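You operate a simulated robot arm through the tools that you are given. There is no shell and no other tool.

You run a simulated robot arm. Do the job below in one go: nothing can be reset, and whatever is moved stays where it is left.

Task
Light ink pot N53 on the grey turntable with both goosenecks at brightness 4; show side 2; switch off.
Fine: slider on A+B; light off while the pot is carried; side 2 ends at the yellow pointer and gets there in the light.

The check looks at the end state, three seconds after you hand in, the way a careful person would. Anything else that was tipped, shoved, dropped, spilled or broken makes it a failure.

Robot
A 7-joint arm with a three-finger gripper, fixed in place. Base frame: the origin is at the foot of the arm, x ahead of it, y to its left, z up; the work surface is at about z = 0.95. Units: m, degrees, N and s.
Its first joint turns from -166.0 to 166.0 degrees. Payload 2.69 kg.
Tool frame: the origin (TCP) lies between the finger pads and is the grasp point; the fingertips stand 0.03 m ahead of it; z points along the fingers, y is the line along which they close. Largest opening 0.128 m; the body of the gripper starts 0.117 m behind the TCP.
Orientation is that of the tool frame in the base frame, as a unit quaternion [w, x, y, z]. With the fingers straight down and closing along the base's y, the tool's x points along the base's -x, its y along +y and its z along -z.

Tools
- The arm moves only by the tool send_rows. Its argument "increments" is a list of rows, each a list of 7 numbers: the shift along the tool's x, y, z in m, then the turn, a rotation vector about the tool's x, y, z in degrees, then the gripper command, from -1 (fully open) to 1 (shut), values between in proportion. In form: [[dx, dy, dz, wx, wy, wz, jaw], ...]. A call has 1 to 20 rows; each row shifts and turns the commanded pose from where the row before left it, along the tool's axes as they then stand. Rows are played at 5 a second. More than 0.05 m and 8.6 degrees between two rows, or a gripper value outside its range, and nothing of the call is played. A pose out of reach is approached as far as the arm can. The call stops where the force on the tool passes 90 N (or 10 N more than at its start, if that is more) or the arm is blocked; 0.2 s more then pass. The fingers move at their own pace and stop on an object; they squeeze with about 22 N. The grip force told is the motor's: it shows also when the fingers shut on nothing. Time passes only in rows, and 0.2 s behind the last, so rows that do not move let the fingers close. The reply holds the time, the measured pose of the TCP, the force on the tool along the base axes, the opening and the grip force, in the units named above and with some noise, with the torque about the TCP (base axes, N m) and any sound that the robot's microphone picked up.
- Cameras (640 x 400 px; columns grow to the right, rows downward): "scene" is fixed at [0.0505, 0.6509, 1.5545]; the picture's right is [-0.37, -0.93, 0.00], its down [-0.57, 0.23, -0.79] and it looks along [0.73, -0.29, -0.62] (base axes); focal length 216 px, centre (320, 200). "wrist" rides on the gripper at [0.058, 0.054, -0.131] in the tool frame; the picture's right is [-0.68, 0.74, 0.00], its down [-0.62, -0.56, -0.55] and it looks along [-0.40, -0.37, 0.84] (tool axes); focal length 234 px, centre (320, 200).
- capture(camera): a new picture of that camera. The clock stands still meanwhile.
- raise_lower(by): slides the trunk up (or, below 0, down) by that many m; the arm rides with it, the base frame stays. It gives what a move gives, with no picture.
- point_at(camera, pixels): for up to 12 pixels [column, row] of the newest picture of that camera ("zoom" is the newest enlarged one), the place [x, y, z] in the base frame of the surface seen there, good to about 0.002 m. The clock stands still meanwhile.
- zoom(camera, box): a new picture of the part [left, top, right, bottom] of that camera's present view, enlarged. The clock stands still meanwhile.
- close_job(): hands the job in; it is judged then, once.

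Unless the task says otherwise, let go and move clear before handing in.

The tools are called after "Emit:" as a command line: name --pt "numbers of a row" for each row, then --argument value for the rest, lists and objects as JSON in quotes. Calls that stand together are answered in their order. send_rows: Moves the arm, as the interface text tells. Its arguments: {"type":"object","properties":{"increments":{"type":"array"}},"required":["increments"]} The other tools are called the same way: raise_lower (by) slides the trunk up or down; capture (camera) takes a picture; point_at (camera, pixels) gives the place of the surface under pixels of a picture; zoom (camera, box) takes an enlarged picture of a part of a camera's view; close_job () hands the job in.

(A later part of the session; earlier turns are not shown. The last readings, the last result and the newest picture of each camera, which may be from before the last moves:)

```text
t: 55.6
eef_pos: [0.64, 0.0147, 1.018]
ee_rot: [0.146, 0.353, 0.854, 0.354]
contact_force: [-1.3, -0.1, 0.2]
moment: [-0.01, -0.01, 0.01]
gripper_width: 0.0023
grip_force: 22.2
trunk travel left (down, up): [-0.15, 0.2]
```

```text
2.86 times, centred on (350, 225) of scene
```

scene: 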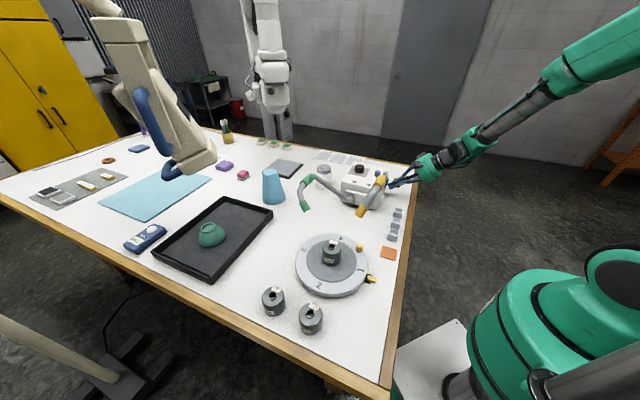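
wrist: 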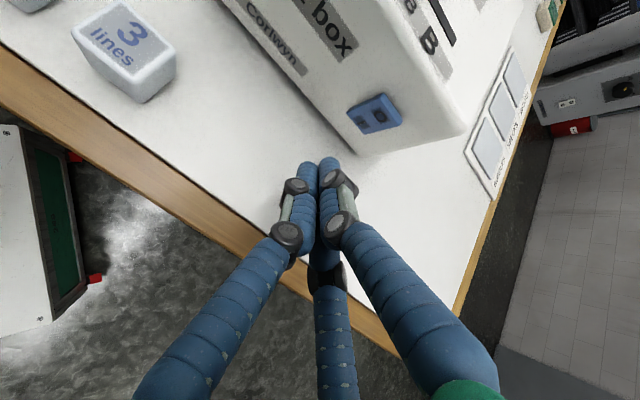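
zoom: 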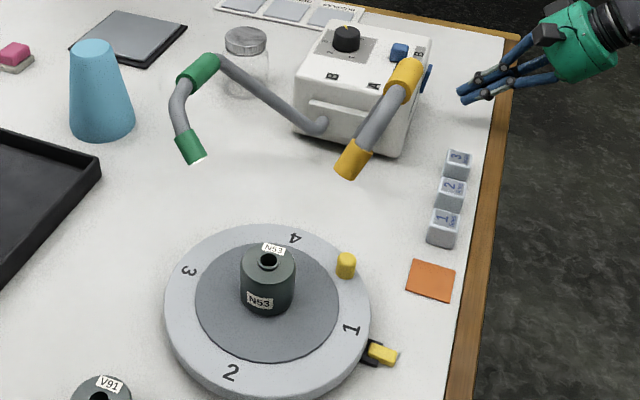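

The green tip remains lit. I'll verify the rocker's tilt numerically.

Emit:
point_at --camera "wrist" --pixels '[[367, 118], [386, 110], [381, 118], [362, 125], [378, 100], [395, 122]]'

Emit:
zoom --camera "wrist" --box '[334, 85, 414, 140]'

Emit:
zoom --camera "scene" --box '[290, 165, 380, 225]'

```text
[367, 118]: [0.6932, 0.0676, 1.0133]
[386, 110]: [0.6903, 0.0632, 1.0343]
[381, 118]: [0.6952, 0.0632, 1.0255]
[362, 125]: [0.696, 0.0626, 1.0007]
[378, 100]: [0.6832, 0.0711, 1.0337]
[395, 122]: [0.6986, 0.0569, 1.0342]
```

```text
7.27 times, centred on (374, 112) of wrist
```

zoom: 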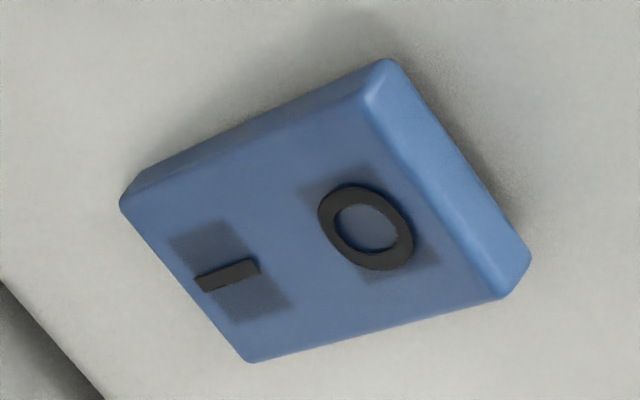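

```text
6.67 times, centred on (335, 195) of scene
```

zoom: 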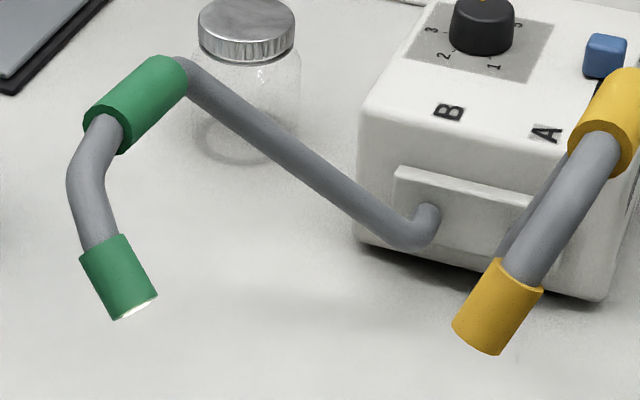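

The O half now protrudes, so the switch is on I and the lamps are lit. Before turning the disc I'll check the hand's side blocks, since space near the lamp heads is tight.

Emit:
capture --camera "scene"

Emit:
zoom --camera "scene" --box '[370, 120, 490, 200]'

```text
taken
```

scene: 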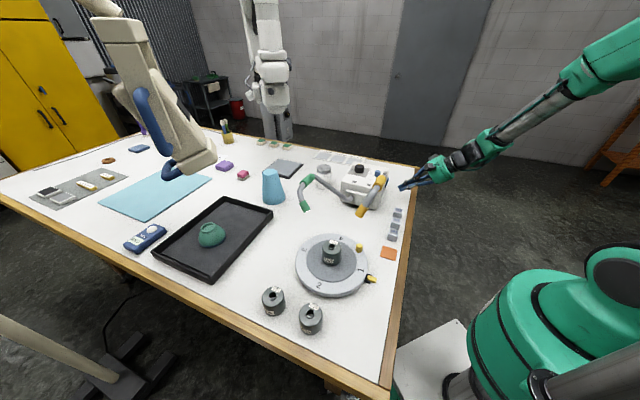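

```text
5.00 times, centred on (430, 160) of scene
```

zoom: 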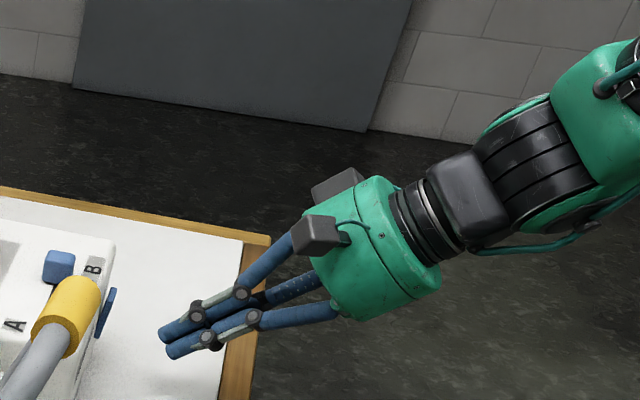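

Emit:
point_at --camera "zoom" --pixels '[[315, 235], [300, 245], [345, 240], [338, 185], [318, 195], [360, 180], [380, 250], [335, 310], [430, 290], [400, 185], [465, 190], [420, 250]]'

```text
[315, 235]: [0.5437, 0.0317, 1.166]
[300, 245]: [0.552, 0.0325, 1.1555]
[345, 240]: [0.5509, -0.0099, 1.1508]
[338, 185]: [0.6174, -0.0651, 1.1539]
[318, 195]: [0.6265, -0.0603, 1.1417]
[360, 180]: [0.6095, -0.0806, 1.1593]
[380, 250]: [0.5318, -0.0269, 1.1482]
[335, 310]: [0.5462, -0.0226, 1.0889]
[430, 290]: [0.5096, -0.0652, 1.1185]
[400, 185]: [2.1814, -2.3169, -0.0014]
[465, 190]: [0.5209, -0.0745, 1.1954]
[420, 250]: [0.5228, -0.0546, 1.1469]
```

The hand carries two blocks on its +y side, so a −90° roll about the tool axis puts them on the free north-west side. I'll back off along the tool axis and roll.

Emit:
send_rows --pt "0 0 -0.05 0 0 0 1" --pt "0 0 -0.05 0 0 0 1" --pt "0 0 -0.05 0 0 0 1" --pt "0 0 -0.05 0 0 0 1" --pt "0 0 -0.05 0 0 0 1" --pt "0 0 0 0 0 -7.5 1" --pt "0 0 0 0 0 -7.5 1" --pt "0 0 0 0 0 -7.5 1" --pt "0 0 0 0 0 -7.5 1" --pt "0 0 0 0 0 -7.5 1" --pt "0 0 0 0 0 -7.5 1" --pt "0 0 0 0 0 -7.5 1" --pt "0 0 0 0 0 -7.5 1" --pt "0 0 0 0 0 -7.5 1" --pt "0 0 0 0 0 -7.5 1" --pt "0 0 0 0 0 -7.5 1" --pt "0 0 0 0 0 -7.5 1" --pt "0 0 0 0 0 0 1"

Emit:
capture --camera "scene"

```text
t: 59.4
eef_pos: [0.5166, -0.1122, 1.1938]
ee_rot: [0.353, -0.355, 0.853, 0.146]
contact_force: [-0.8, -1.4, 0.5]
moment: [-0.02, 0.01, 0.01]
gripper_width: 0.0023
grip_force: 21.6
trunk travel left (down, up): [-0.15, 0.2]
```

```text
taken
```

scene: 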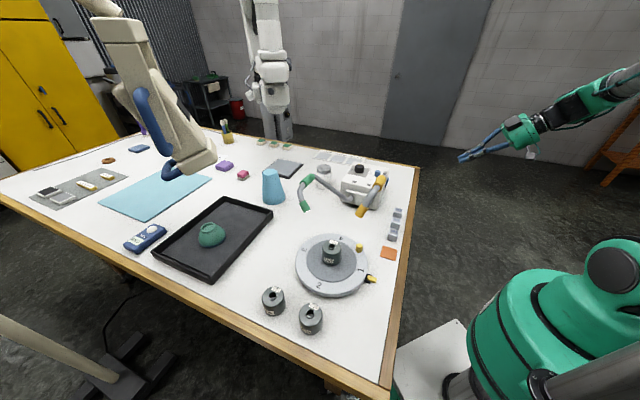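

The roll is as intended. I'll travel at z≈1.2 around the south-west side to a point above and west of the disc's near edge, clear of the yellow lamp.

Emit:
send_rows --pt "-0.01338 0.039 0.01004 0 0 0 1" --pt "-0.01338 0.039 0.01004 0 0 0 1" --pt "-0.01338 0.039 0.01004 0 0 0 1" --pt "-0.01338 0.039 0.01004 0 0 0 1" --pt "-0.01338 0.039 0.01004 0 0 0 1" --pt "-0.01338 0.039 0.01004 0 0 0 1" --pt "-0.01338 0.039 0.01004 0 0 0 1" --pt "-0.01338 0.039 0.01004 0 0 0 1" --pt "-0.01338 0.039 0.01004 0 0 0 1" --pt "-0.01338 0.039 0.01004 0 0 0 1" --pt "-0.01338 0.039 0.01004 0 0 0 1" --pt "0 0 0 0 0 0 1"

Emit:
capture --camera "scene"

Emit:
capture --camera "wrist"

```text
t: 62.0
eef_pos: [0.3394, 0.3137, 1.2197]
ee_rot: [0.355, -0.354, 0.852, 0.148]
contact_force: [-1.4, -1.5, 0.9]
moment: [0.11, -0.08, 0.03]
gripper_width: 0.0027
grip_force: 21.6
out of reach, approached as far as the arm can: row 11
trunk travel left (down, up): [-0.15, 0.2]
```

```text
taken
```

scene: 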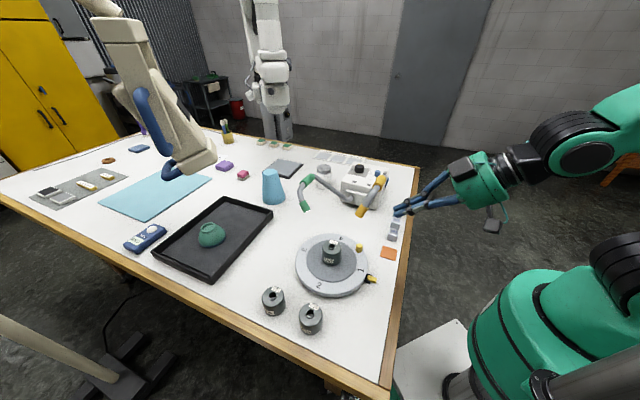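

```text
taken
```

wrist: 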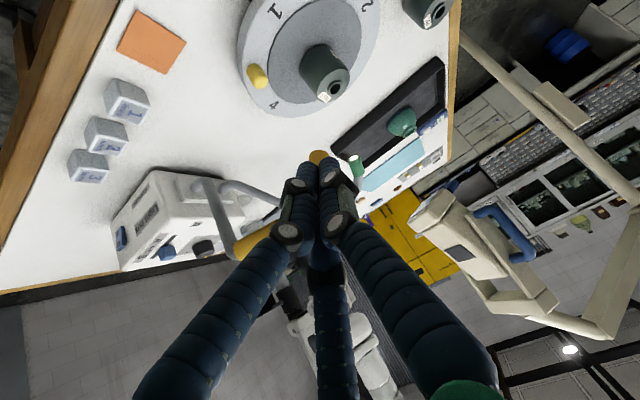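

The end of that move was marginally out of reach (wrist too near the base). The actual contact point lies farther out, so I'll move forward and down beside the yellow head, staying west of it, and check.

Emit:
send_rows --pt "0.0122 0.0005 0.0232 0 0 0 1" --pt "0.0122 0.0005 0.0232 0 0 0 1" --pt "0.0122 0.0005 0.0232 0 0 0 1" --pt "0.0122 0.0004 0.0231 0 0 0 1" --pt "0 0 0 0 0 0 1"

Emit:
capture --camera "scene"

Emit:
capture --camera "wrist"

```text
t: 63.2
eef_pos: [0.3627, 0.3402, 1.1195]
ee_rot: [0.354, -0.354, 0.853, 0.147]
contact_force: [-0.1, 0.7, 0.2]
moment: [0.05, 0.03, 0.01]
gripper_width: 0.0023
grip_force: 21.9
trunk travel left (down, up): [-0.15, 0.2]
```

```text
taken
```

scene: 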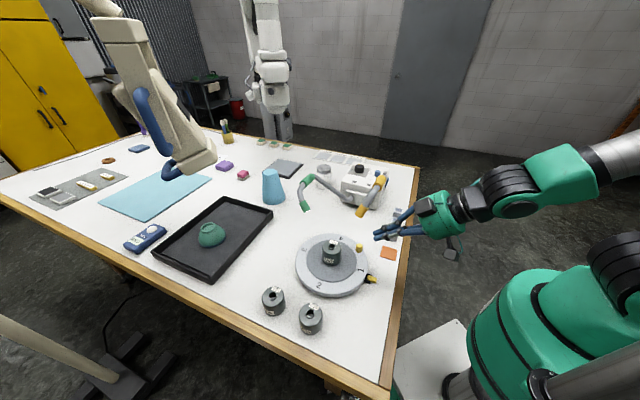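

```text
taken
```

wrist: 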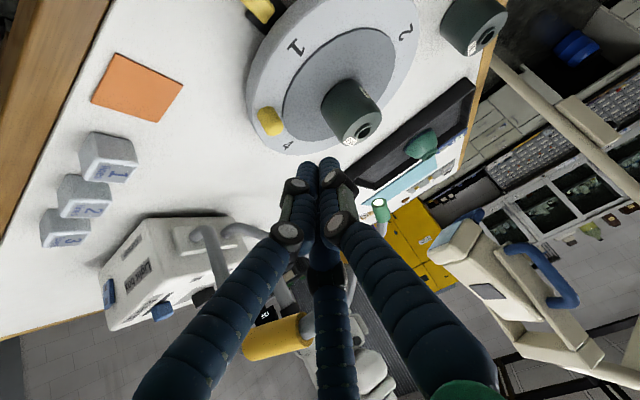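

The pose is reached and clear of the lamp. I'll go down to tip height z≈0.997, beside the peg.

Emit:
send_rows --pt "0.0236 0 0.0236 0 0 0 1" --pt "0.0236 0 0.0236 0 0 0 1" --pt "0.0236 0 0.0236 0 0 0 1" --pt "0 0 0 0 0 0 1"

Emit:
capture --camera "scene"

Emit:
zoom --camera "scene" --box '[290, 165, 430, 305]'

Emit:
capture --camera "wrist"

```text
t: 64.2
eef_pos: [0.3625, 0.3409, 1.0189]
ee_rot: [0.354, -0.354, 0.854, 0.146]
contact_force: [0.3, -0.4, 0.7]
moment: [0.01, 0.01, -0.01]
gripper_width: 0.0026
grip_force: 22.2
trunk travel left (down, up): [-0.15, 0.2]
```

```text
taken
```

scene: 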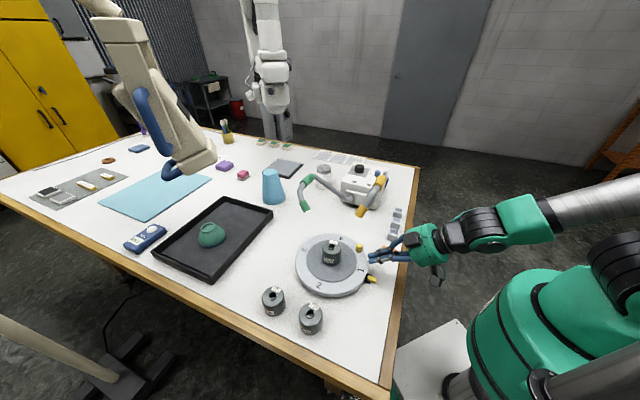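

```text
2.86 times, centred on (360, 235) of scene
```

zoom: 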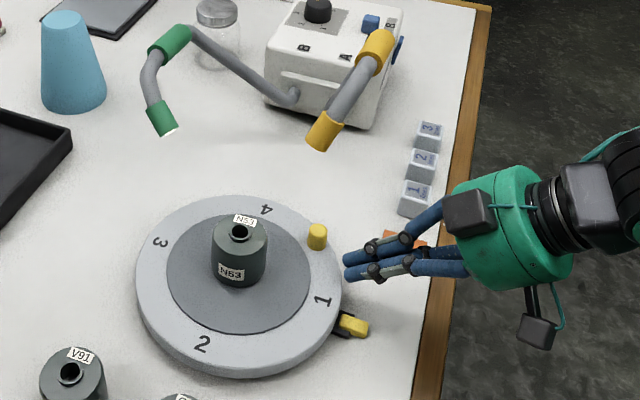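

```text
taken
```

wrist: 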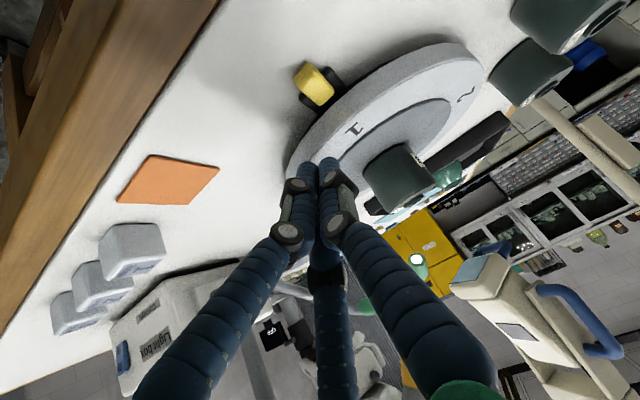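

The fingertip (scene zoom (348,268)) is beside the peg at (317,237), with the lamps lit and clear. I'll slide in behind the peg and push along the arc gently, first a short part.

Emit:
send_rows --pt "-0.0072 0 0.0072 0 0 0 1" --pt "-0.0072 0 0.0072 0 0 0 1" --pt "-0.0018 -0.0054 0.0018 0 0 0 1" --pt "-0.0018 -0.0054 0.0018 0 0 0 1" --pt "-0.0023 -0.0051 0.0023 0 0 0 1" --pt "-0.0023 -0.0051 0.0023 0 0 0 1" --pt "0 0 0 0 0 0 1"

Emit:
zoom --camera "scene" --box '[290, 165, 430, 305]'

Emit:
capture --camera "wrist"

```text
t: 65.8
eef_pos: [0.3995, 0.3468, 1.018]
ee_rot: [0.354, -0.353, 0.854, 0.146]
contact_force: [0.4, -0.6, 1.0]
moment: [0.0, -0.01, 0.01]
gripper_width: 0.0024
grip_force: 21.8
trunk travel left (down, up): [-0.15, 0.2]
```

```text
2.86 times, centred on (360, 235) of scene
```

zoom: 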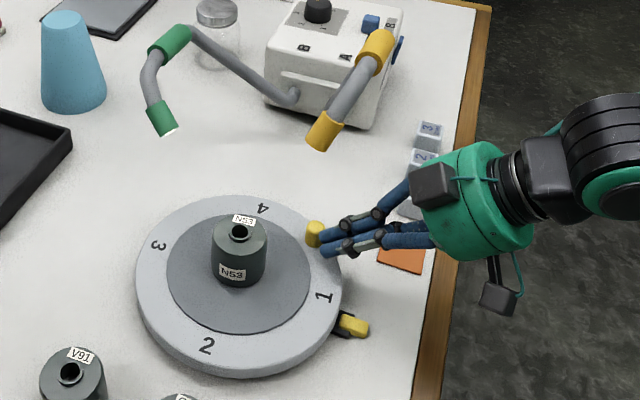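

```text
taken
```

wrist: 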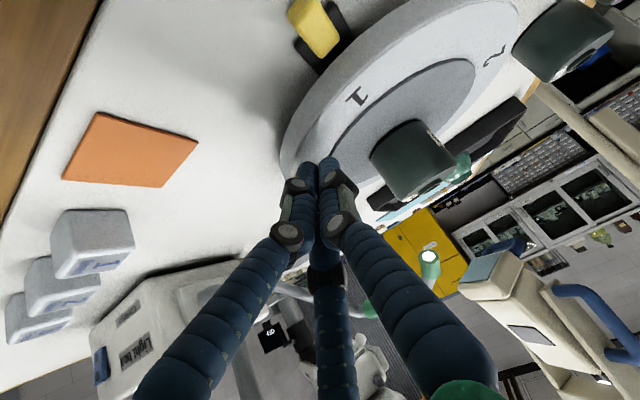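

The disc has begun to turn with almost no force. I'll continue along the arc to the safe limit of this stage.

Emit:
send_rows --pt "-0.0027 -0.0046 0.0027 0 0 0 1" --pt "-0.0027 -0.0046 0.0027 0 0 0 1" --pt "-0.0031 -0.0041 0.0031 0 0 0 1" --pt "-0.0031 -0.0041 0.0031 0 0 0 1" --pt "-0.0034 -0.0036 0.0034 0 0 0 1" --pt "-0.0034 -0.0036 0.0034 0 0 0 1" --pt "-0.0032 -0.0026 0.0032 0 0 0 1" --pt "-0.0032 -0.0026 0.0032 0 0 0 1" --pt "0 0 0 0 0 0 1"

Emit:
zoom --camera "scene" --box '[290, 165, 430, 305]'

Emit:
capture --camera "wrist"

```text
t: 67.8
eef_pos: [0.4477, 0.3516, 1.0187]
ee_rot: [0.353, -0.353, 0.854, 0.147]
contact_force: [0.1, -0.1, 0.3]
moment: [0.0, 0.0, -0.01]
gripper_width: 0.0024
grip_force: 21.7
trunk travel left (down, up): [-0.15, 0.2]
```

```text
2.86 times, centred on (360, 235) of scene
```

zoom: 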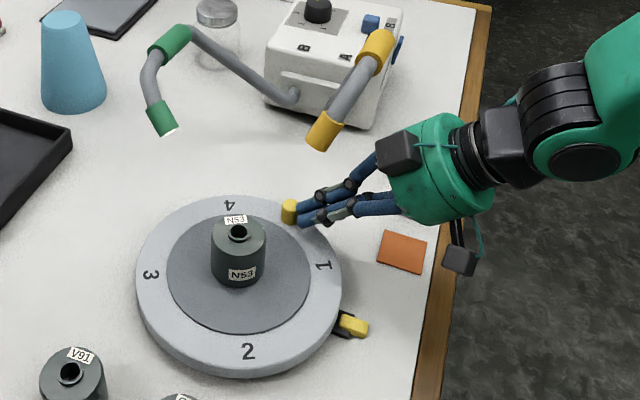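

```text
taken
```

wrist: 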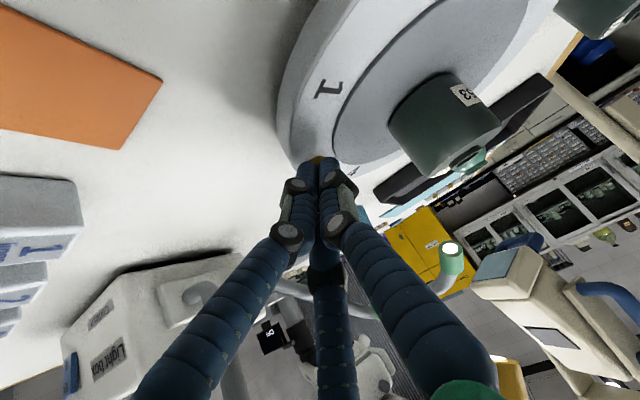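

The disc has turned about 30° and the pot rides with it. I'll measure the peg and 2 positions and the lamp's nearest parts.

Emit:
capture --camera "scene"

Emit:
point_at --camera "scene" --pixels '[[391, 238], [391, 242], [376.5, 288], [403, 258], [370, 236], [430, 215], [446, 225], [428, 205], [403, 212], [402, 210], [373, 245], [412, 279]]'

Emit:
point_at --camera "wrist" --pixels '[[512, 370], [505, 362], [450, 250], [330, 88], [435, 110], [465, 140]]'

```text
taken
```

scene: 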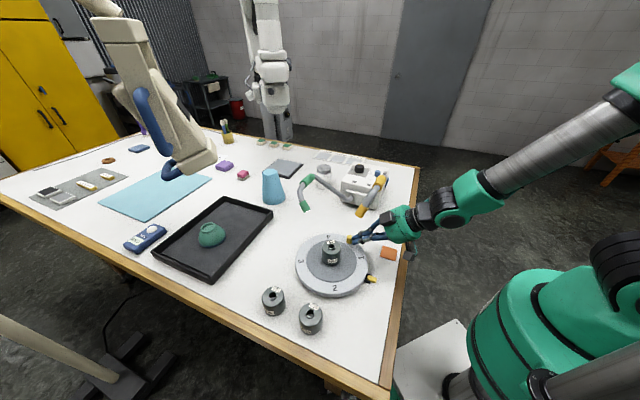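

```text
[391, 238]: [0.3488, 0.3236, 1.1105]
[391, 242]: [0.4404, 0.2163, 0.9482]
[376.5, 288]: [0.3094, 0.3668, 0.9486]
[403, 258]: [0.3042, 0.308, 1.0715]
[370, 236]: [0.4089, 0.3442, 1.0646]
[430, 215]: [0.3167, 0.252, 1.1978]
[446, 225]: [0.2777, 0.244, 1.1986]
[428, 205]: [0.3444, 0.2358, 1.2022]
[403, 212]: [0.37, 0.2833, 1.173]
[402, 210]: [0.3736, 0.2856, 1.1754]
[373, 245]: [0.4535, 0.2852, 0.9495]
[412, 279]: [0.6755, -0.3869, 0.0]
```

```text
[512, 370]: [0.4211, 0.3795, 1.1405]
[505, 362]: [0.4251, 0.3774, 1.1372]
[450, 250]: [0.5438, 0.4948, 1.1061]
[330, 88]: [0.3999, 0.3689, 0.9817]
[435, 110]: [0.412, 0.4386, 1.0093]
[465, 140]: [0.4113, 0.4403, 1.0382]
```

Side 1 is now at −109°, so the disc has turned 26°. To pass under the yellow head with more room I'll lean the hand 10° flatter about the tip, then continue along the arc to about −50°.

Emit:
send_rows --pt "0.0026 0 0.0002 0 -5 0 1" --pt "0.0026 0 0.0002 0 -5 0 1" --pt "0 0 0 0 0 0 1"

Emit:
send_rows --pt "-0.0029 -0.0021 0.0041 0 0 0 1" --pt "-0.0029 -0.0021 0.0041 0 0 0 1" --pt "-0.0029 -0.0016 0.0041 0 0 0 1" --pt "-0.0029 -0.0015 0.0041 0 0 0 1" --pt "0 0 0 0 0 0 1"

Emit:
capture --camera "scene"

Emit:
zoom --camera "scene" --box '[290, 165, 430, 305]'

Emit:
capture --camera "wrist"

```text
t: 68.6
eef_pos: [0.4443, 0.3483, 1.0145]
ee_rot: [0.426, -0.34, 0.819, 0.177]
contact_force: [0.2, -0.1, 0.4]
moment: [-0.02, 0.02, -0.02]
gripper_width: 0.0023
grip_force: 22.2
trunk travel left (down, up): [-0.15, 0.2]
```

```text
t: 69.8
eef_pos: [0.4642, 0.3578, 1.0148]
ee_rot: [0.427, -0.339, 0.82, 0.176]
contact_force: [0.7, 0.4, -0.1]
moment: [-0.03, 0.0, -0.02]
gripper_width: 0.0023
grip_force: 22.5
trunk travel left (down, up): [-0.15, 0.2]
```

```text
taken
```

scene: 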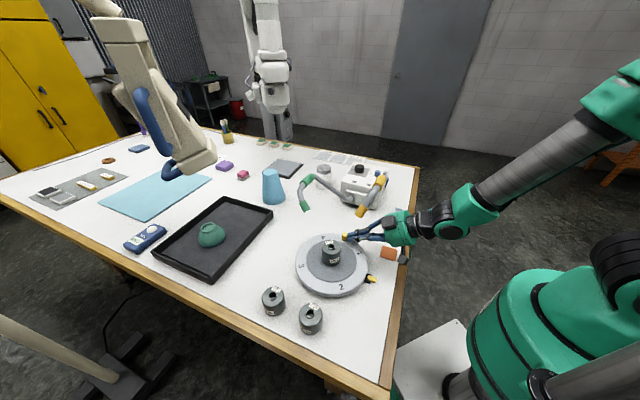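

```text
2.86 times, centred on (360, 235) of scene
```

zoom: 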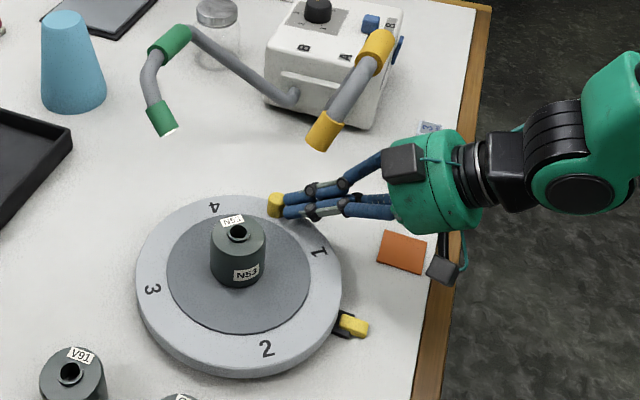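

```text
taken
```

wrist: 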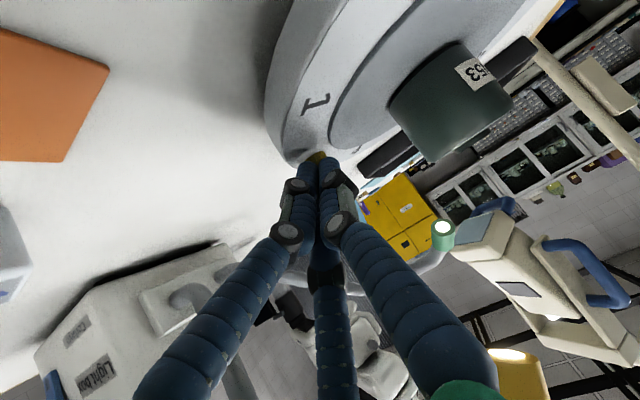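

Both lamp heads glow (wrist (510,355) and (443,230)) and the disc keeps turning. I'll check the distance to the yellow head's rim and continue the arc a little further.

Emit:
point_at --camera "wrist" --pixels '[[498, 352], [515, 358], [540, 365], [505, 375], [314, 103], [445, 232], [455, 105]]'

Emit:
send_rows --pt "-0.0029 -0.001 0.0042 0 0 0 1" --pt "-0.0029 -0.001 0.0041 0 0 0 1" --pt "-0.003 -0.0004 0.0043 0 0 0 1" --pt "-0.003 -0.0004 0.0042 0 0 0 1" --pt "0 0 0 0 0 0 1"

Emit:
capture --camera "scene"

Emit:
zoom --camera "scene" --box '[290, 165, 430, 305]'

Emit:
capture --camera "wrist"

```text
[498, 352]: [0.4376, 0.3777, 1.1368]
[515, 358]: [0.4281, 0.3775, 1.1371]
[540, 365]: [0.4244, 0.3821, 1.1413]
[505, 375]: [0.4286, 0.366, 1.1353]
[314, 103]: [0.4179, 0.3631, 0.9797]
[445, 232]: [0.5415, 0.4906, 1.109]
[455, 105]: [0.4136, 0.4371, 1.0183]
```

```text
t: 71.0
eef_pos: [0.4806, 0.3715, 1.0143]
ee_rot: [0.426, -0.339, 0.82, 0.177]
contact_force: [0.9, 0.3, 0.1]
moment: [0.01, 0.0, 0.0]
gripper_width: 0.0023
grip_force: 21.7
trunk travel left (down, up): [-0.15, 0.2]
```

```text
taken
```

scene: 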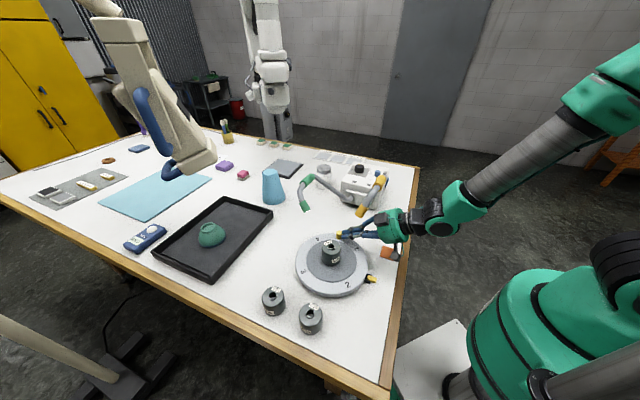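

```text
2.86 times, centred on (360, 235) of scene
```

zoom: 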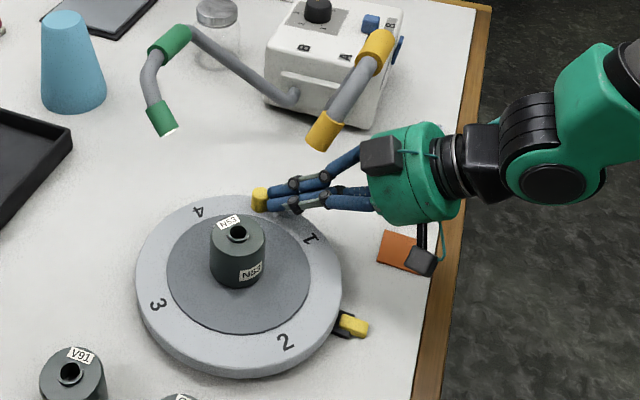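

```text
taken
```

wrist: 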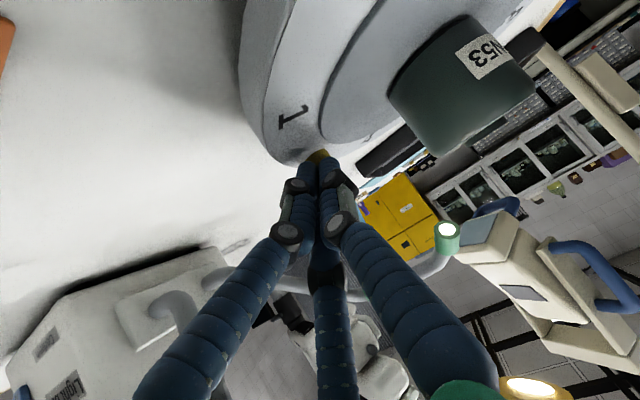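

The disc turns almost without force, and this hand pose is reaching its safe limit near the yellow head. I'll measure the present angle; the remainder can be done from the free west side by lightly dragging the disc's rim with a vertical fingertip.

Emit:
point_at --camera "wrist" --pixels '[[294, 116], [290, 121], [512, 388], [520, 392], [500, 378]]'

Emit:
point_at --camera "scene" --pixels '[[348, 284], [303, 271], [321, 238], [364, 248], [331, 250], [342, 285], [339, 234], [372, 279]]'

```text
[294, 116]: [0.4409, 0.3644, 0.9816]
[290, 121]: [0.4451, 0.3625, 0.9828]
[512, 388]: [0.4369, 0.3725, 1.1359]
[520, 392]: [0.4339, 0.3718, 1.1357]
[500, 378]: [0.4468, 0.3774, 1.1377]
```

```text
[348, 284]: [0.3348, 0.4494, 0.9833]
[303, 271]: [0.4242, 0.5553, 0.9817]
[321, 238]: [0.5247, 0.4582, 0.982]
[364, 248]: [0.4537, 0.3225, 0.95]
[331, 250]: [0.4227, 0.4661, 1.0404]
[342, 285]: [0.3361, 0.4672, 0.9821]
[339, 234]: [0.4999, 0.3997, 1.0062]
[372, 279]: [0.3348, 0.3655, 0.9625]
```

Side 2 is at −174°, so 39° remain. I'll retreat along the tool axis, move north-west away from the lamp, and return to a vertical tool over the free west side.

Emit:
send_rows --pt "0 0 -0.02 0 0 0 1" --pt "0 0 -0.03 0 0 0 1" --pt "0 0 -0.03 0 0 0 1" --pt "0.0112 0.03 -0.0159 0 0 0 1" --pt "0.0112 0.03 -0.0159 0 0 0 1" --pt "0 0 0 0 5 0 1" --pt "0 0 0 0 5 0 1" --pt "-0.0212 0 -0.0212 0 0 0 1" --pt "-0.0212 0 -0.0212 0 0 0 1" --pt "0 0.035 0 0 0 0 1" --pt "0 0.035 0 0 0 0 1" --pt "0 0.03 0 0 0 0 1" --pt "0 0 0 0 0 0 1"

Emit:
capture --camera "scene"

Emit:
zoom --camera "scene" --box '[280, 150, 440, 310]'

```text
t: 73.8
eef_pos: [0.2906, 0.4104, 1.1194]
ee_rot: [0.354, -0.354, 0.854, 0.145]
contact_force: [0.1, 1.1, 0.3]
moment: [-0.04, -0.06, -0.01]
gripper_width: 0.0021
grip_force: 22.2
trunk travel left (down, up): [-0.15, 0.2]
```

```text
taken
```

scene: 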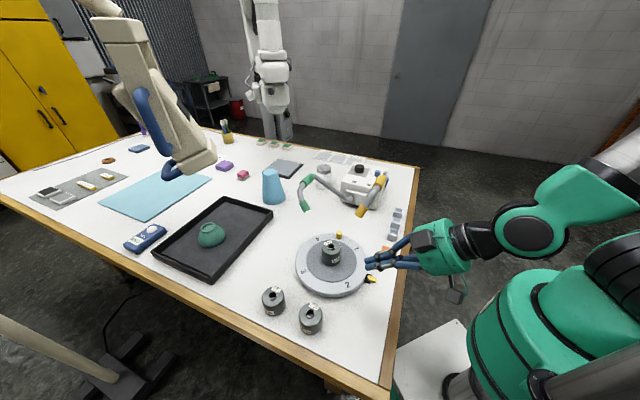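

```text
2.50 times, centred on (360, 230) of scene
```

zoom: 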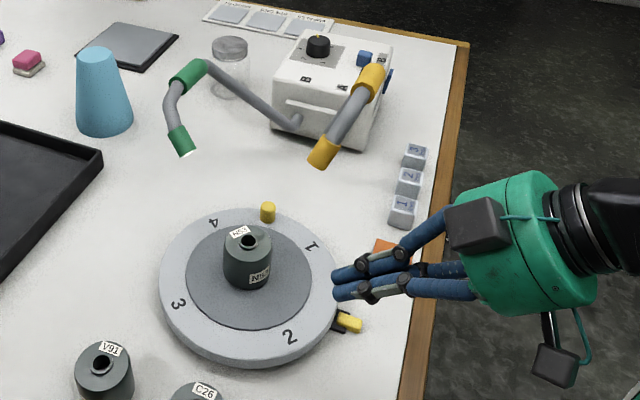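

The lamps are still lit and everything stands. I'll make the tool vertical, move over the rim at angle 141° (between the 3 and 2 numerals), and come down to 18 mm above it.

Emit:
send_rows --pt "0 0 0 0 7.5 0 1" --pt "0 0 0 0 7.5 0 1" --pt "0 0 0 0 7.5 0 1" --pt "0 0 0 0 7.5 0 1" --pt "0 0 0 0 7.5 0 1" --pt "0 0 0 0 7.5 0 1" --pt "-0.0311 0.0083 0 0 0 0 1" --pt "-0.0311 0.0083 0 0 0 0 1" --pt "-0.0311 0.0083 0 0 0 0 1" --pt "-0.0311 0.0085 0 0 0 0 1" --pt "0 0 0.0298 0 0 0 1" --pt "0 0 0.0298 0 0 0 1" --pt "0 0 0.0298 0 0 0 1" --pt "0 0 0 0 0 0 1"

Emit:
capture --camera "scene"

Emit:
capture --camera "wrist"

```text
t: 76.8
eef_pos: [0.3761, 0.5213, 1.0246]
ee_rot: [0.149, -0.373, 0.915, 0.047]
contact_force: [-0.2, 0.1, 0.2]
moment: [-0.01, 0.03, 0.01]
gripper_width: 0.0025
grip_force: 22.0
out of reach, approached as far as the arm can: row 2, 3, 5, 6, 7, 8, 9, 10
trunk travel left (down, up): [-0.15, 0.2]
```

```text
taken
```

scene: 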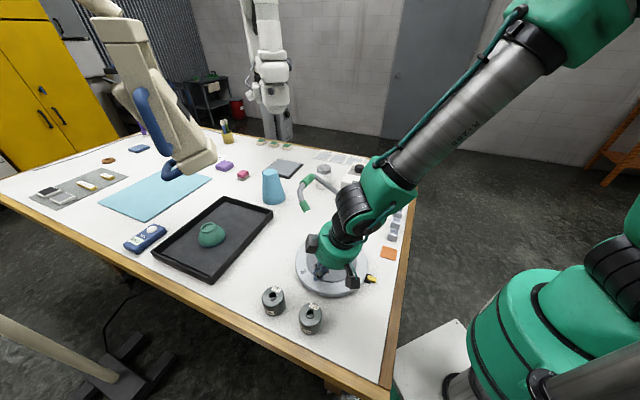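

```text
taken
```

wrist: 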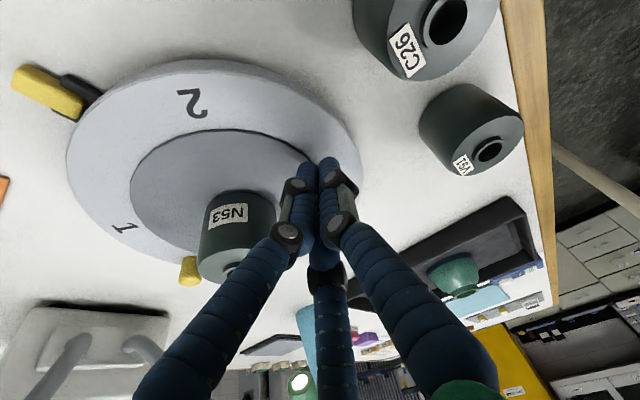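

Some untilt rows were out of reach (a joint limit at this roll), leaving an 18° tilt, but nothing was touched. I'll lift 50 mm and roll +45° to a friendlier wrist configuration, then look.

Emit:
send_rows --pt "0 0 -0.025 0 0 0 1" --pt "0 0 -0.025 0 0 0 1" --pt "0 0 0 0 0 7.5 1" --pt "0 0 0 0 0 7.5 1" --pt "0 0 0 0 0 7.5 1" --pt "0 0 0 0 0 7.5 1" --pt "0 0 0 0 0 7.5 1" --pt "0 0 0 0 0 7.5 1" --pt "0 0 0 0 0 0 1"

```text
t: 78.8
eef_pos: [0.362, 0.513, 1.0721]
ee_rot: [0.12, 0.007, 0.988, 0.101]
contact_force: [-0.4, 0.2, 0.4]
moment: [0.01, 0.01, 0.01]
gripper_width: 0.0025
grip_force: 21.8
trunk travel left (down, up): [-0.15, 0.2]
```

Orientation is near standard with an 18° lean; no limits hit. I'll remove the lean and read the pose.

Emit:
send_rows --pt "0 0 0 3.91 4.58 0 1" --pt "0 0 0 3.91 4.58 0 1" --pt "0 0 0 3.91 4.58 0 1" --pt "0 0 0 0 0 0 1"

```text
t: 79.8
eef_pos: [0.3617, 0.512, 1.0709]
ee_rot: [0.12, 0.006, 0.988, 0.101]
contact_force: [-0.4, -0.7, -1.0]
moment: [-0.06, 0.01, -0.04]
gripper_width: 0.0022
grip_force: 22.1
out of reach, approached as far as the arm can: row 1, 2, 3
trunk travel left (down, up): [-0.15, 0.2]
```

A wrist joint is at its limit for less lean here, but an 18° lean is fine for dragging the rim. I'll dry-run the drag path at this height to check reach.

Emit:
send_rows --pt "0.0158 0.0055 -0.0027 0 0 0 1" --pt "0.0085 -0.0307 -0.0087 0 0 0 1" --pt "0.0085 -0.0307 -0.0087 0 0 0 1" --pt "0 0 0 0 0 0 1"

Emit:
capture --camera "scene"

Emit:
capture --camera "wrist"

```text
t: 80.8
eef_pos: [0.327, 0.4527, 1.0732]
ee_rot: [0.12, 0.006, 0.988, 0.1]
contact_force: [0.2, 0.1, -0.2]
moment: [0.07, 0.0, 0.01]
gripper_width: 0.0025
grip_force: 21.7
trunk travel left (down, up): [-0.15, 0.2]
```

```text
taken
```

scene: 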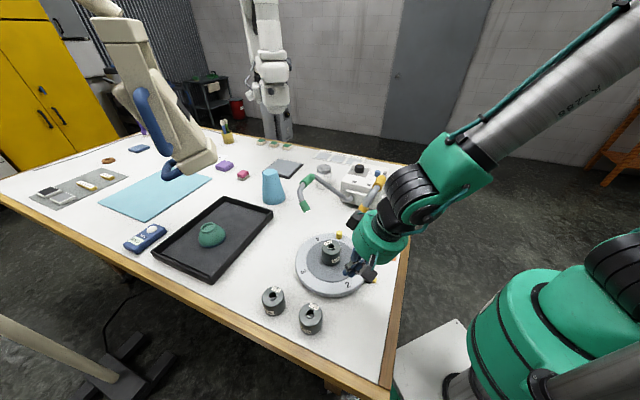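

```text
taken
```

wrist: 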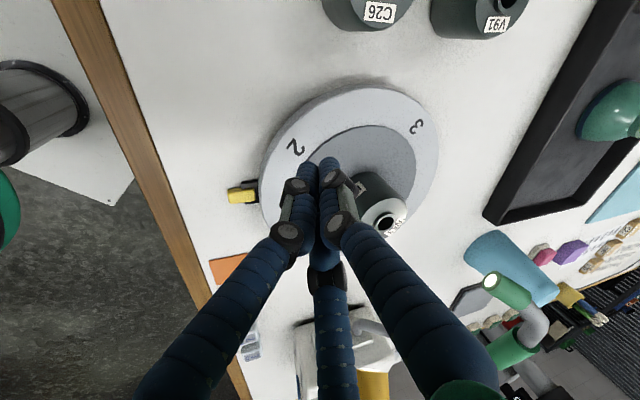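

The whole path is in reach. I'll check the dark block seen near the yellow head at scene (358,222).

Emit:
zoom --camera "scene" --box '[300, 170, 420, 300]'

Emit:
point_at --camera "scene" --pixels '[[356, 220], [360, 215], [364, 212], [368, 270], [375, 240], [350, 272], [348, 283]]'

```text
3.08 times, centred on (360, 235) of scene
```

zoom: 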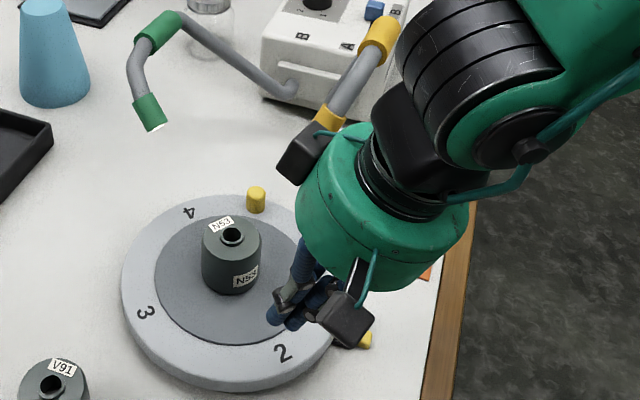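

```text
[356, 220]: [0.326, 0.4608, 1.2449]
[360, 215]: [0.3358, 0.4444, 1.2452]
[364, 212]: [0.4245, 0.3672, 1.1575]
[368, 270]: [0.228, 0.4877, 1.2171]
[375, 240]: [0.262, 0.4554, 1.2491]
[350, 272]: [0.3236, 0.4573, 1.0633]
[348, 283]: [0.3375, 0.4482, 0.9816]
```

That block is 0.12 m from the lamp, fine. I'll go back to the 141° start point and come down to about 8 mm above the rim.

Emit:
send_rows --pt "-0.0079 0.0317 0.0087 0 0 0 1" --pt "-0.0079 0.0317 0.0087 0 0 0 1" --pt "0.0062 -0.0053 0.02505 0 0 0 1" --pt "0.0062 -0.0053 0.02505 0 0 0 1" --pt "0 0 0 0 0 0 1"

Emit:
zoom --camera "scene" --box '[260, 200, 400, 330]'

Emit:
capture --camera "wrist"

```text
t: 82.0
eef_pos: [0.3454, 0.5215, 1.021]
ee_rot: [0.12, 0.006, 0.988, 0.1]
contact_force: [0.5, -0.2, -0.7]
moment: [-0.02, -0.01, -0.03]
gripper_width: 0.0023
grip_force: 21.9
trunk travel left (down, up): [-0.15, 0.2]
```

```text
3.08 times, centred on (330, 265) of scene
```

zoom: 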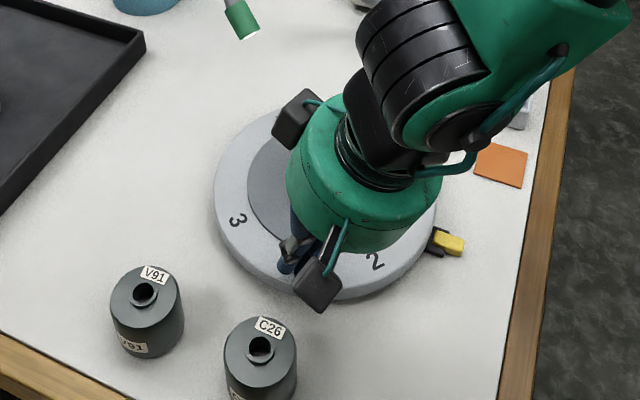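

```text
taken
```

wrist: 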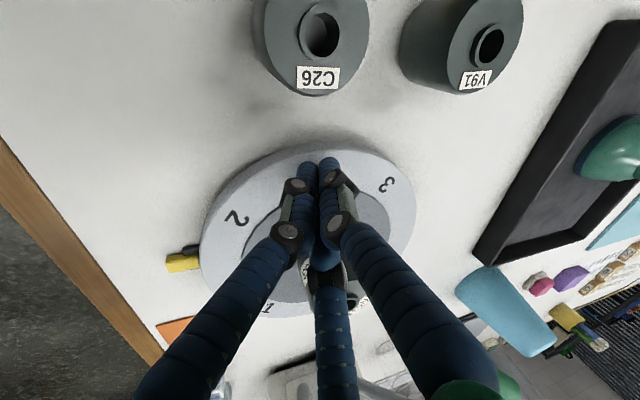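

The tip sits above the rim midway between 2 and 3. I'll lower slowly until a light contact force shows.

Emit:
send_rows --pt "0.0007 -0.0006 0.0029 0 0 0 1" --pt "0.0007 -0.0006 0.0029 0 0 0 1" --pt "0 0 0 0 0 0 1"

Emit:
send_rows --pt "0.00024 -0.0002 0.00095 0 0 0 1" --pt "0 0 0 0 0 0 1"

Emit:
send_rows --pt "0.00024 -0.0002 0.00095 0 0 0 1" --pt "0 0 0 0 0 0 1"

```text
t: 82.8
eef_pos: [0.3456, 0.5209, 1.0147]
ee_rot: [0.119, 0.006, 0.988, 0.101]
contact_force: [0.3, 0.1, 0.0]
moment: [0.0, 0.01, 0.01]
gripper_width: 0.0023
grip_force: 22.4
trunk travel left (down, up): [-0.15, 0.2]
```

```text
t: 83.4
eef_pos: [0.3458, 0.5187, 1.013]
ee_rot: [0.12, 0.005, 0.988, 0.101]
contact_force: [0.6, -0.1, 2.8]
moment: [-0.02, 0.0, 0.04]
gripper_width: 0.0021
grip_force: 21.9
trunk travel left (down, up): [-0.15, 0.2]
```

```text
t: 84.0
eef_pos: [0.3458, 0.5204, 1.0126]
ee_rot: [0.121, 0.006, 0.987, 0.102]
contact_force: [1.3, 1.0, 12.1]
moment: [-0.03, 0.09, 0.07]
gripper_width: 0.002
grip_force: 22.1
trunk travel left (down, up): [-0.15, 0.2]
```

A steady 12 N press. I'll drag the first 10° along the arc and see whether the disc follows.

Emit:
send_rows --pt "0.00259 -0.0036 -0.0014 0 0 0 1" --pt "0.00258 -0.0036 -0.0014 0 0 0 1" --pt "0.00219 -0.00365 -0.00132 0 0 0 1" --pt "0.00219 -0.00365 -0.00131 0 0 0 1" --pt "0 0 0 0 0 0 1"

Emit:
capture --camera "wrist"

Emit:
zoom --camera "scene" --box '[260, 200, 400, 330]'

```text
t: 85.2
eef_pos: [0.3363, 0.5031, 1.0132]
ee_rot: [0.119, 0.006, 0.988, 0.101]
contact_force: [4.9, 0.2, 20.5]
moment: [-0.05, -0.02, 0.24]
gripper_width: 0.002
grip_force: 21.3
trunk travel left (down, up): [-0.15, 0.2]
```

```text
taken
```

wrist: 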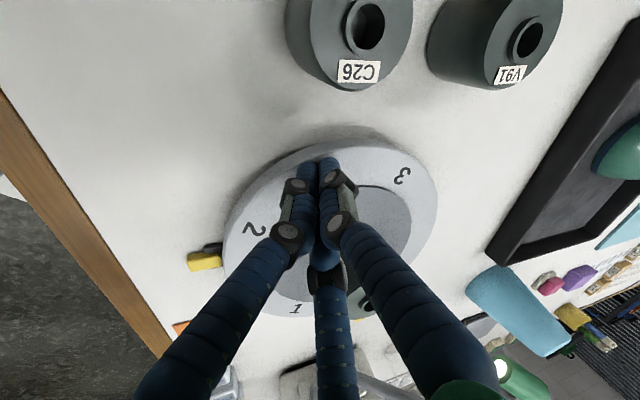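

```text
3.08 times, centred on (330, 265) of scene
```

zoom: 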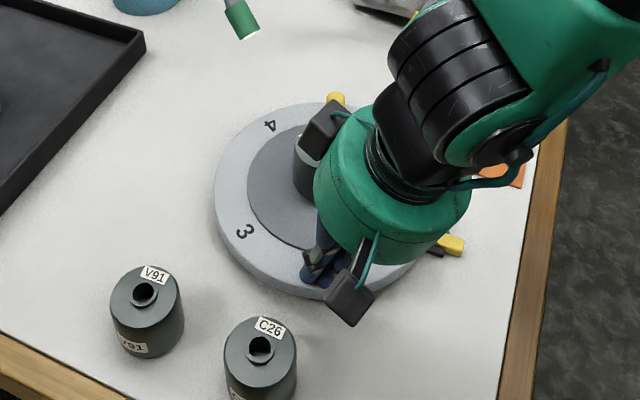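

The disc follows. The press rose to 20 N, so I'll ease it slightly while continuing; first measure the angle.

Emit:
point_at --camera "wrist" --pixels '[[256, 231], [296, 309], [403, 177]]'

Emit:
send_rows --pt "0.0017 -0.0038 -0.0018 0 0 0 1" --pt "0.0018 -0.0038 -0.0014 0 0 0 1" --pt "0.0015 -0.004 -0.0013 0 0 0 1" --pt "0.0015 -0.004 -0.0013 0 0 0 1" --pt "0 0 0 0 0 0 1"

Emit:
capture --camera "wrist"

```text
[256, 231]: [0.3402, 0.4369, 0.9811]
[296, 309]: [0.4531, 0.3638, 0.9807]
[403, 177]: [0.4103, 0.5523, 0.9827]
```

```text
t: 86.4
eef_pos: [0.3267, 0.4868, 1.0135]
ee_rot: [0.119, 0.006, 0.988, 0.1]
contact_force: [0.6, -1.2, 5.1]
moment: [-0.07, 0.01, -0.05]
gripper_width: 0.0022
grip_force: 21.9
trunk travel left (down, up): [-0.15, 0.2]
```

```text
taken
```

wrist: 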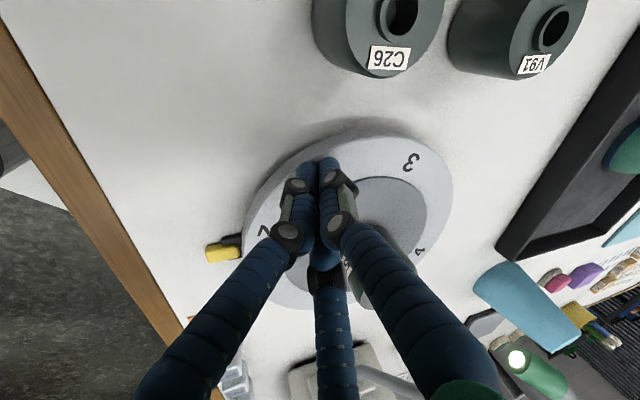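

Emit:
point_at --camera "wrist" --pixels '[[411, 161], [419, 252], [262, 232], [222, 253]]'

```text
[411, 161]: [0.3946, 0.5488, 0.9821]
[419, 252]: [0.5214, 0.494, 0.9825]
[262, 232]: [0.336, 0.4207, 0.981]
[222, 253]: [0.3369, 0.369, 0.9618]
```

Side 2 is at about −158°, so 23° remain. I'll press slightly more and drag another 15°.

Emit:
send_rows --pt "0.00125 -0.00425 -0.0007 0 0 0 1" --pt "0.00115 -0.00415 -0.00117 0 0 0 1" --pt "0.00075 -0.0043 -0.0011 0 0 0 1" --pt "0.00075 -0.0043 -0.0011 0 0 0 1" --pt "0.0004 -0.0043 -0.001 0 0 0 1" --pt "0.0004 -0.0043 -0.001 0 0 0 1" --pt "0 0 0 0 0 0 1"

Emit:
capture --camera "wrist"

Emit:
zoom --camera "wrist" --box '[200, 100, 460, 300]'

```text
t: 88.0
eef_pos: [0.3205, 0.4609, 1.0127]
ee_rot: [0.12, 0.006, 0.988, 0.1]
contact_force: [0.2, -1.6, 1.0]
moment: [-0.04, 0.05, 0.0]
gripper_width: 0.0022
grip_force: 22.4
trunk travel left (down, up): [-0.15, 0.2]
```

```text
taken
```

wrist: 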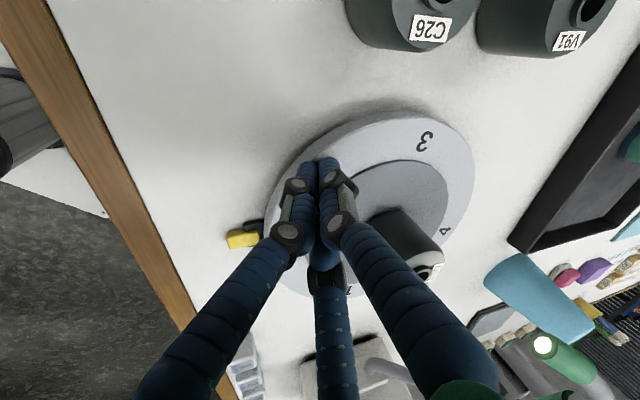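

```text
2.00 times, centred on (330, 200) of wrist
```

zoom: 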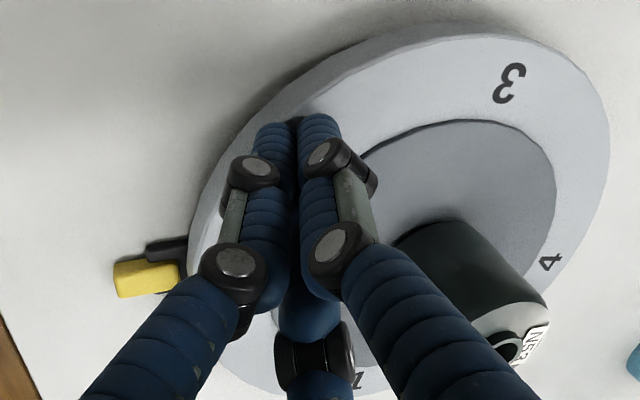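

Emit:
point_at --camera "zoom" --pixels '[[510, 83], [551, 262], [357, 380], [145, 280], [165, 255]]'

Emit:
capture --camera "scene"

```text
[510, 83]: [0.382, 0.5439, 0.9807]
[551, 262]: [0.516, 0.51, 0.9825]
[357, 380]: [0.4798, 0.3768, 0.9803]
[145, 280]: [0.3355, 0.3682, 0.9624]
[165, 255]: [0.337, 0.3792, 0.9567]
```

```text
taken
```

scene: 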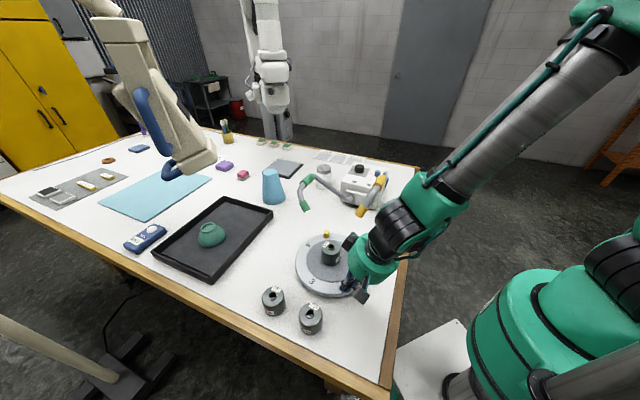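

Now 2 is at −149.6° (it slipped a little when the press fell to 1 N). I'll press again and drag 10° more.

Emit:
send_rows --pt "0.0002 -0.0002 0.0008 0 0 0 1" --pt "0 0 0 0 0 0 1"

Emit:
send_rows --pt "-0.0001 -0.0044 -0.0008 0 0 0 1" --pt "-0.0001 -0.0044 -0.0008 0 0 0 1" --pt "-0.0005 -0.0044 -0.0007 0 0 0 1" --pt "-0.0005 -0.0044 -0.0007 0 0 0 1" --pt "0 0 0 0 0 0 1"

Emit:
capture --camera "wrist"

Emit:
zoom --camera "wrist" --box '[200, 100, 460, 300]'

```text
t: 88.6
eef_pos: [0.32, 0.4629, 1.0123]
ee_rot: [0.12, 0.006, 0.987, 0.102]
contact_force: [-1.3, -0.7, 12.5]
moment: [-0.09, 0.08, -0.07]
gripper_width: 0.0023
grip_force: 22.0
trunk travel left (down, up): [-0.15, 0.2]
```

```text
t: 89.8
eef_pos: [0.3201, 0.4447, 1.0112]
ee_rot: [0.121, 0.006, 0.988, 0.101]
contact_force: [-0.4, 1.8, 22.9]
moment: [-0.17, 0.01, 0.16]
gripper_width: 0.0023
grip_force: 21.7
trunk travel left (down, up): [-0.15, 0.2]
```

```text
taken
```

wrist: 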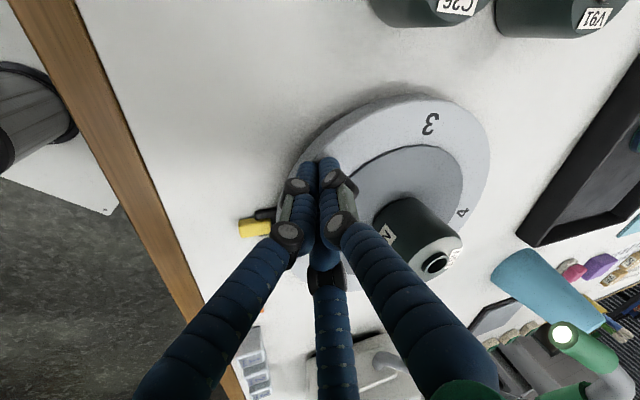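

```text
2.00 times, centred on (330, 200) of wrist
```

zoom: 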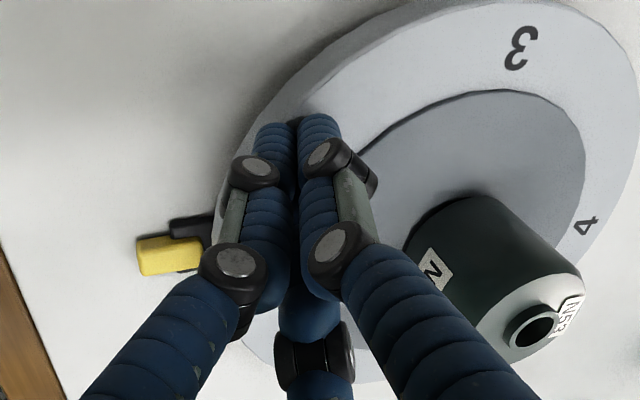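

Emit:
point_at --camera "zoom" --pixels '[[521, 47], [584, 226], [535, 330], [170, 258]]'

```text
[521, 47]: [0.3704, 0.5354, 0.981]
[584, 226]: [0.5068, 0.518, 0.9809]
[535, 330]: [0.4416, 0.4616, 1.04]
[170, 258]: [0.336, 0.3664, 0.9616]
```

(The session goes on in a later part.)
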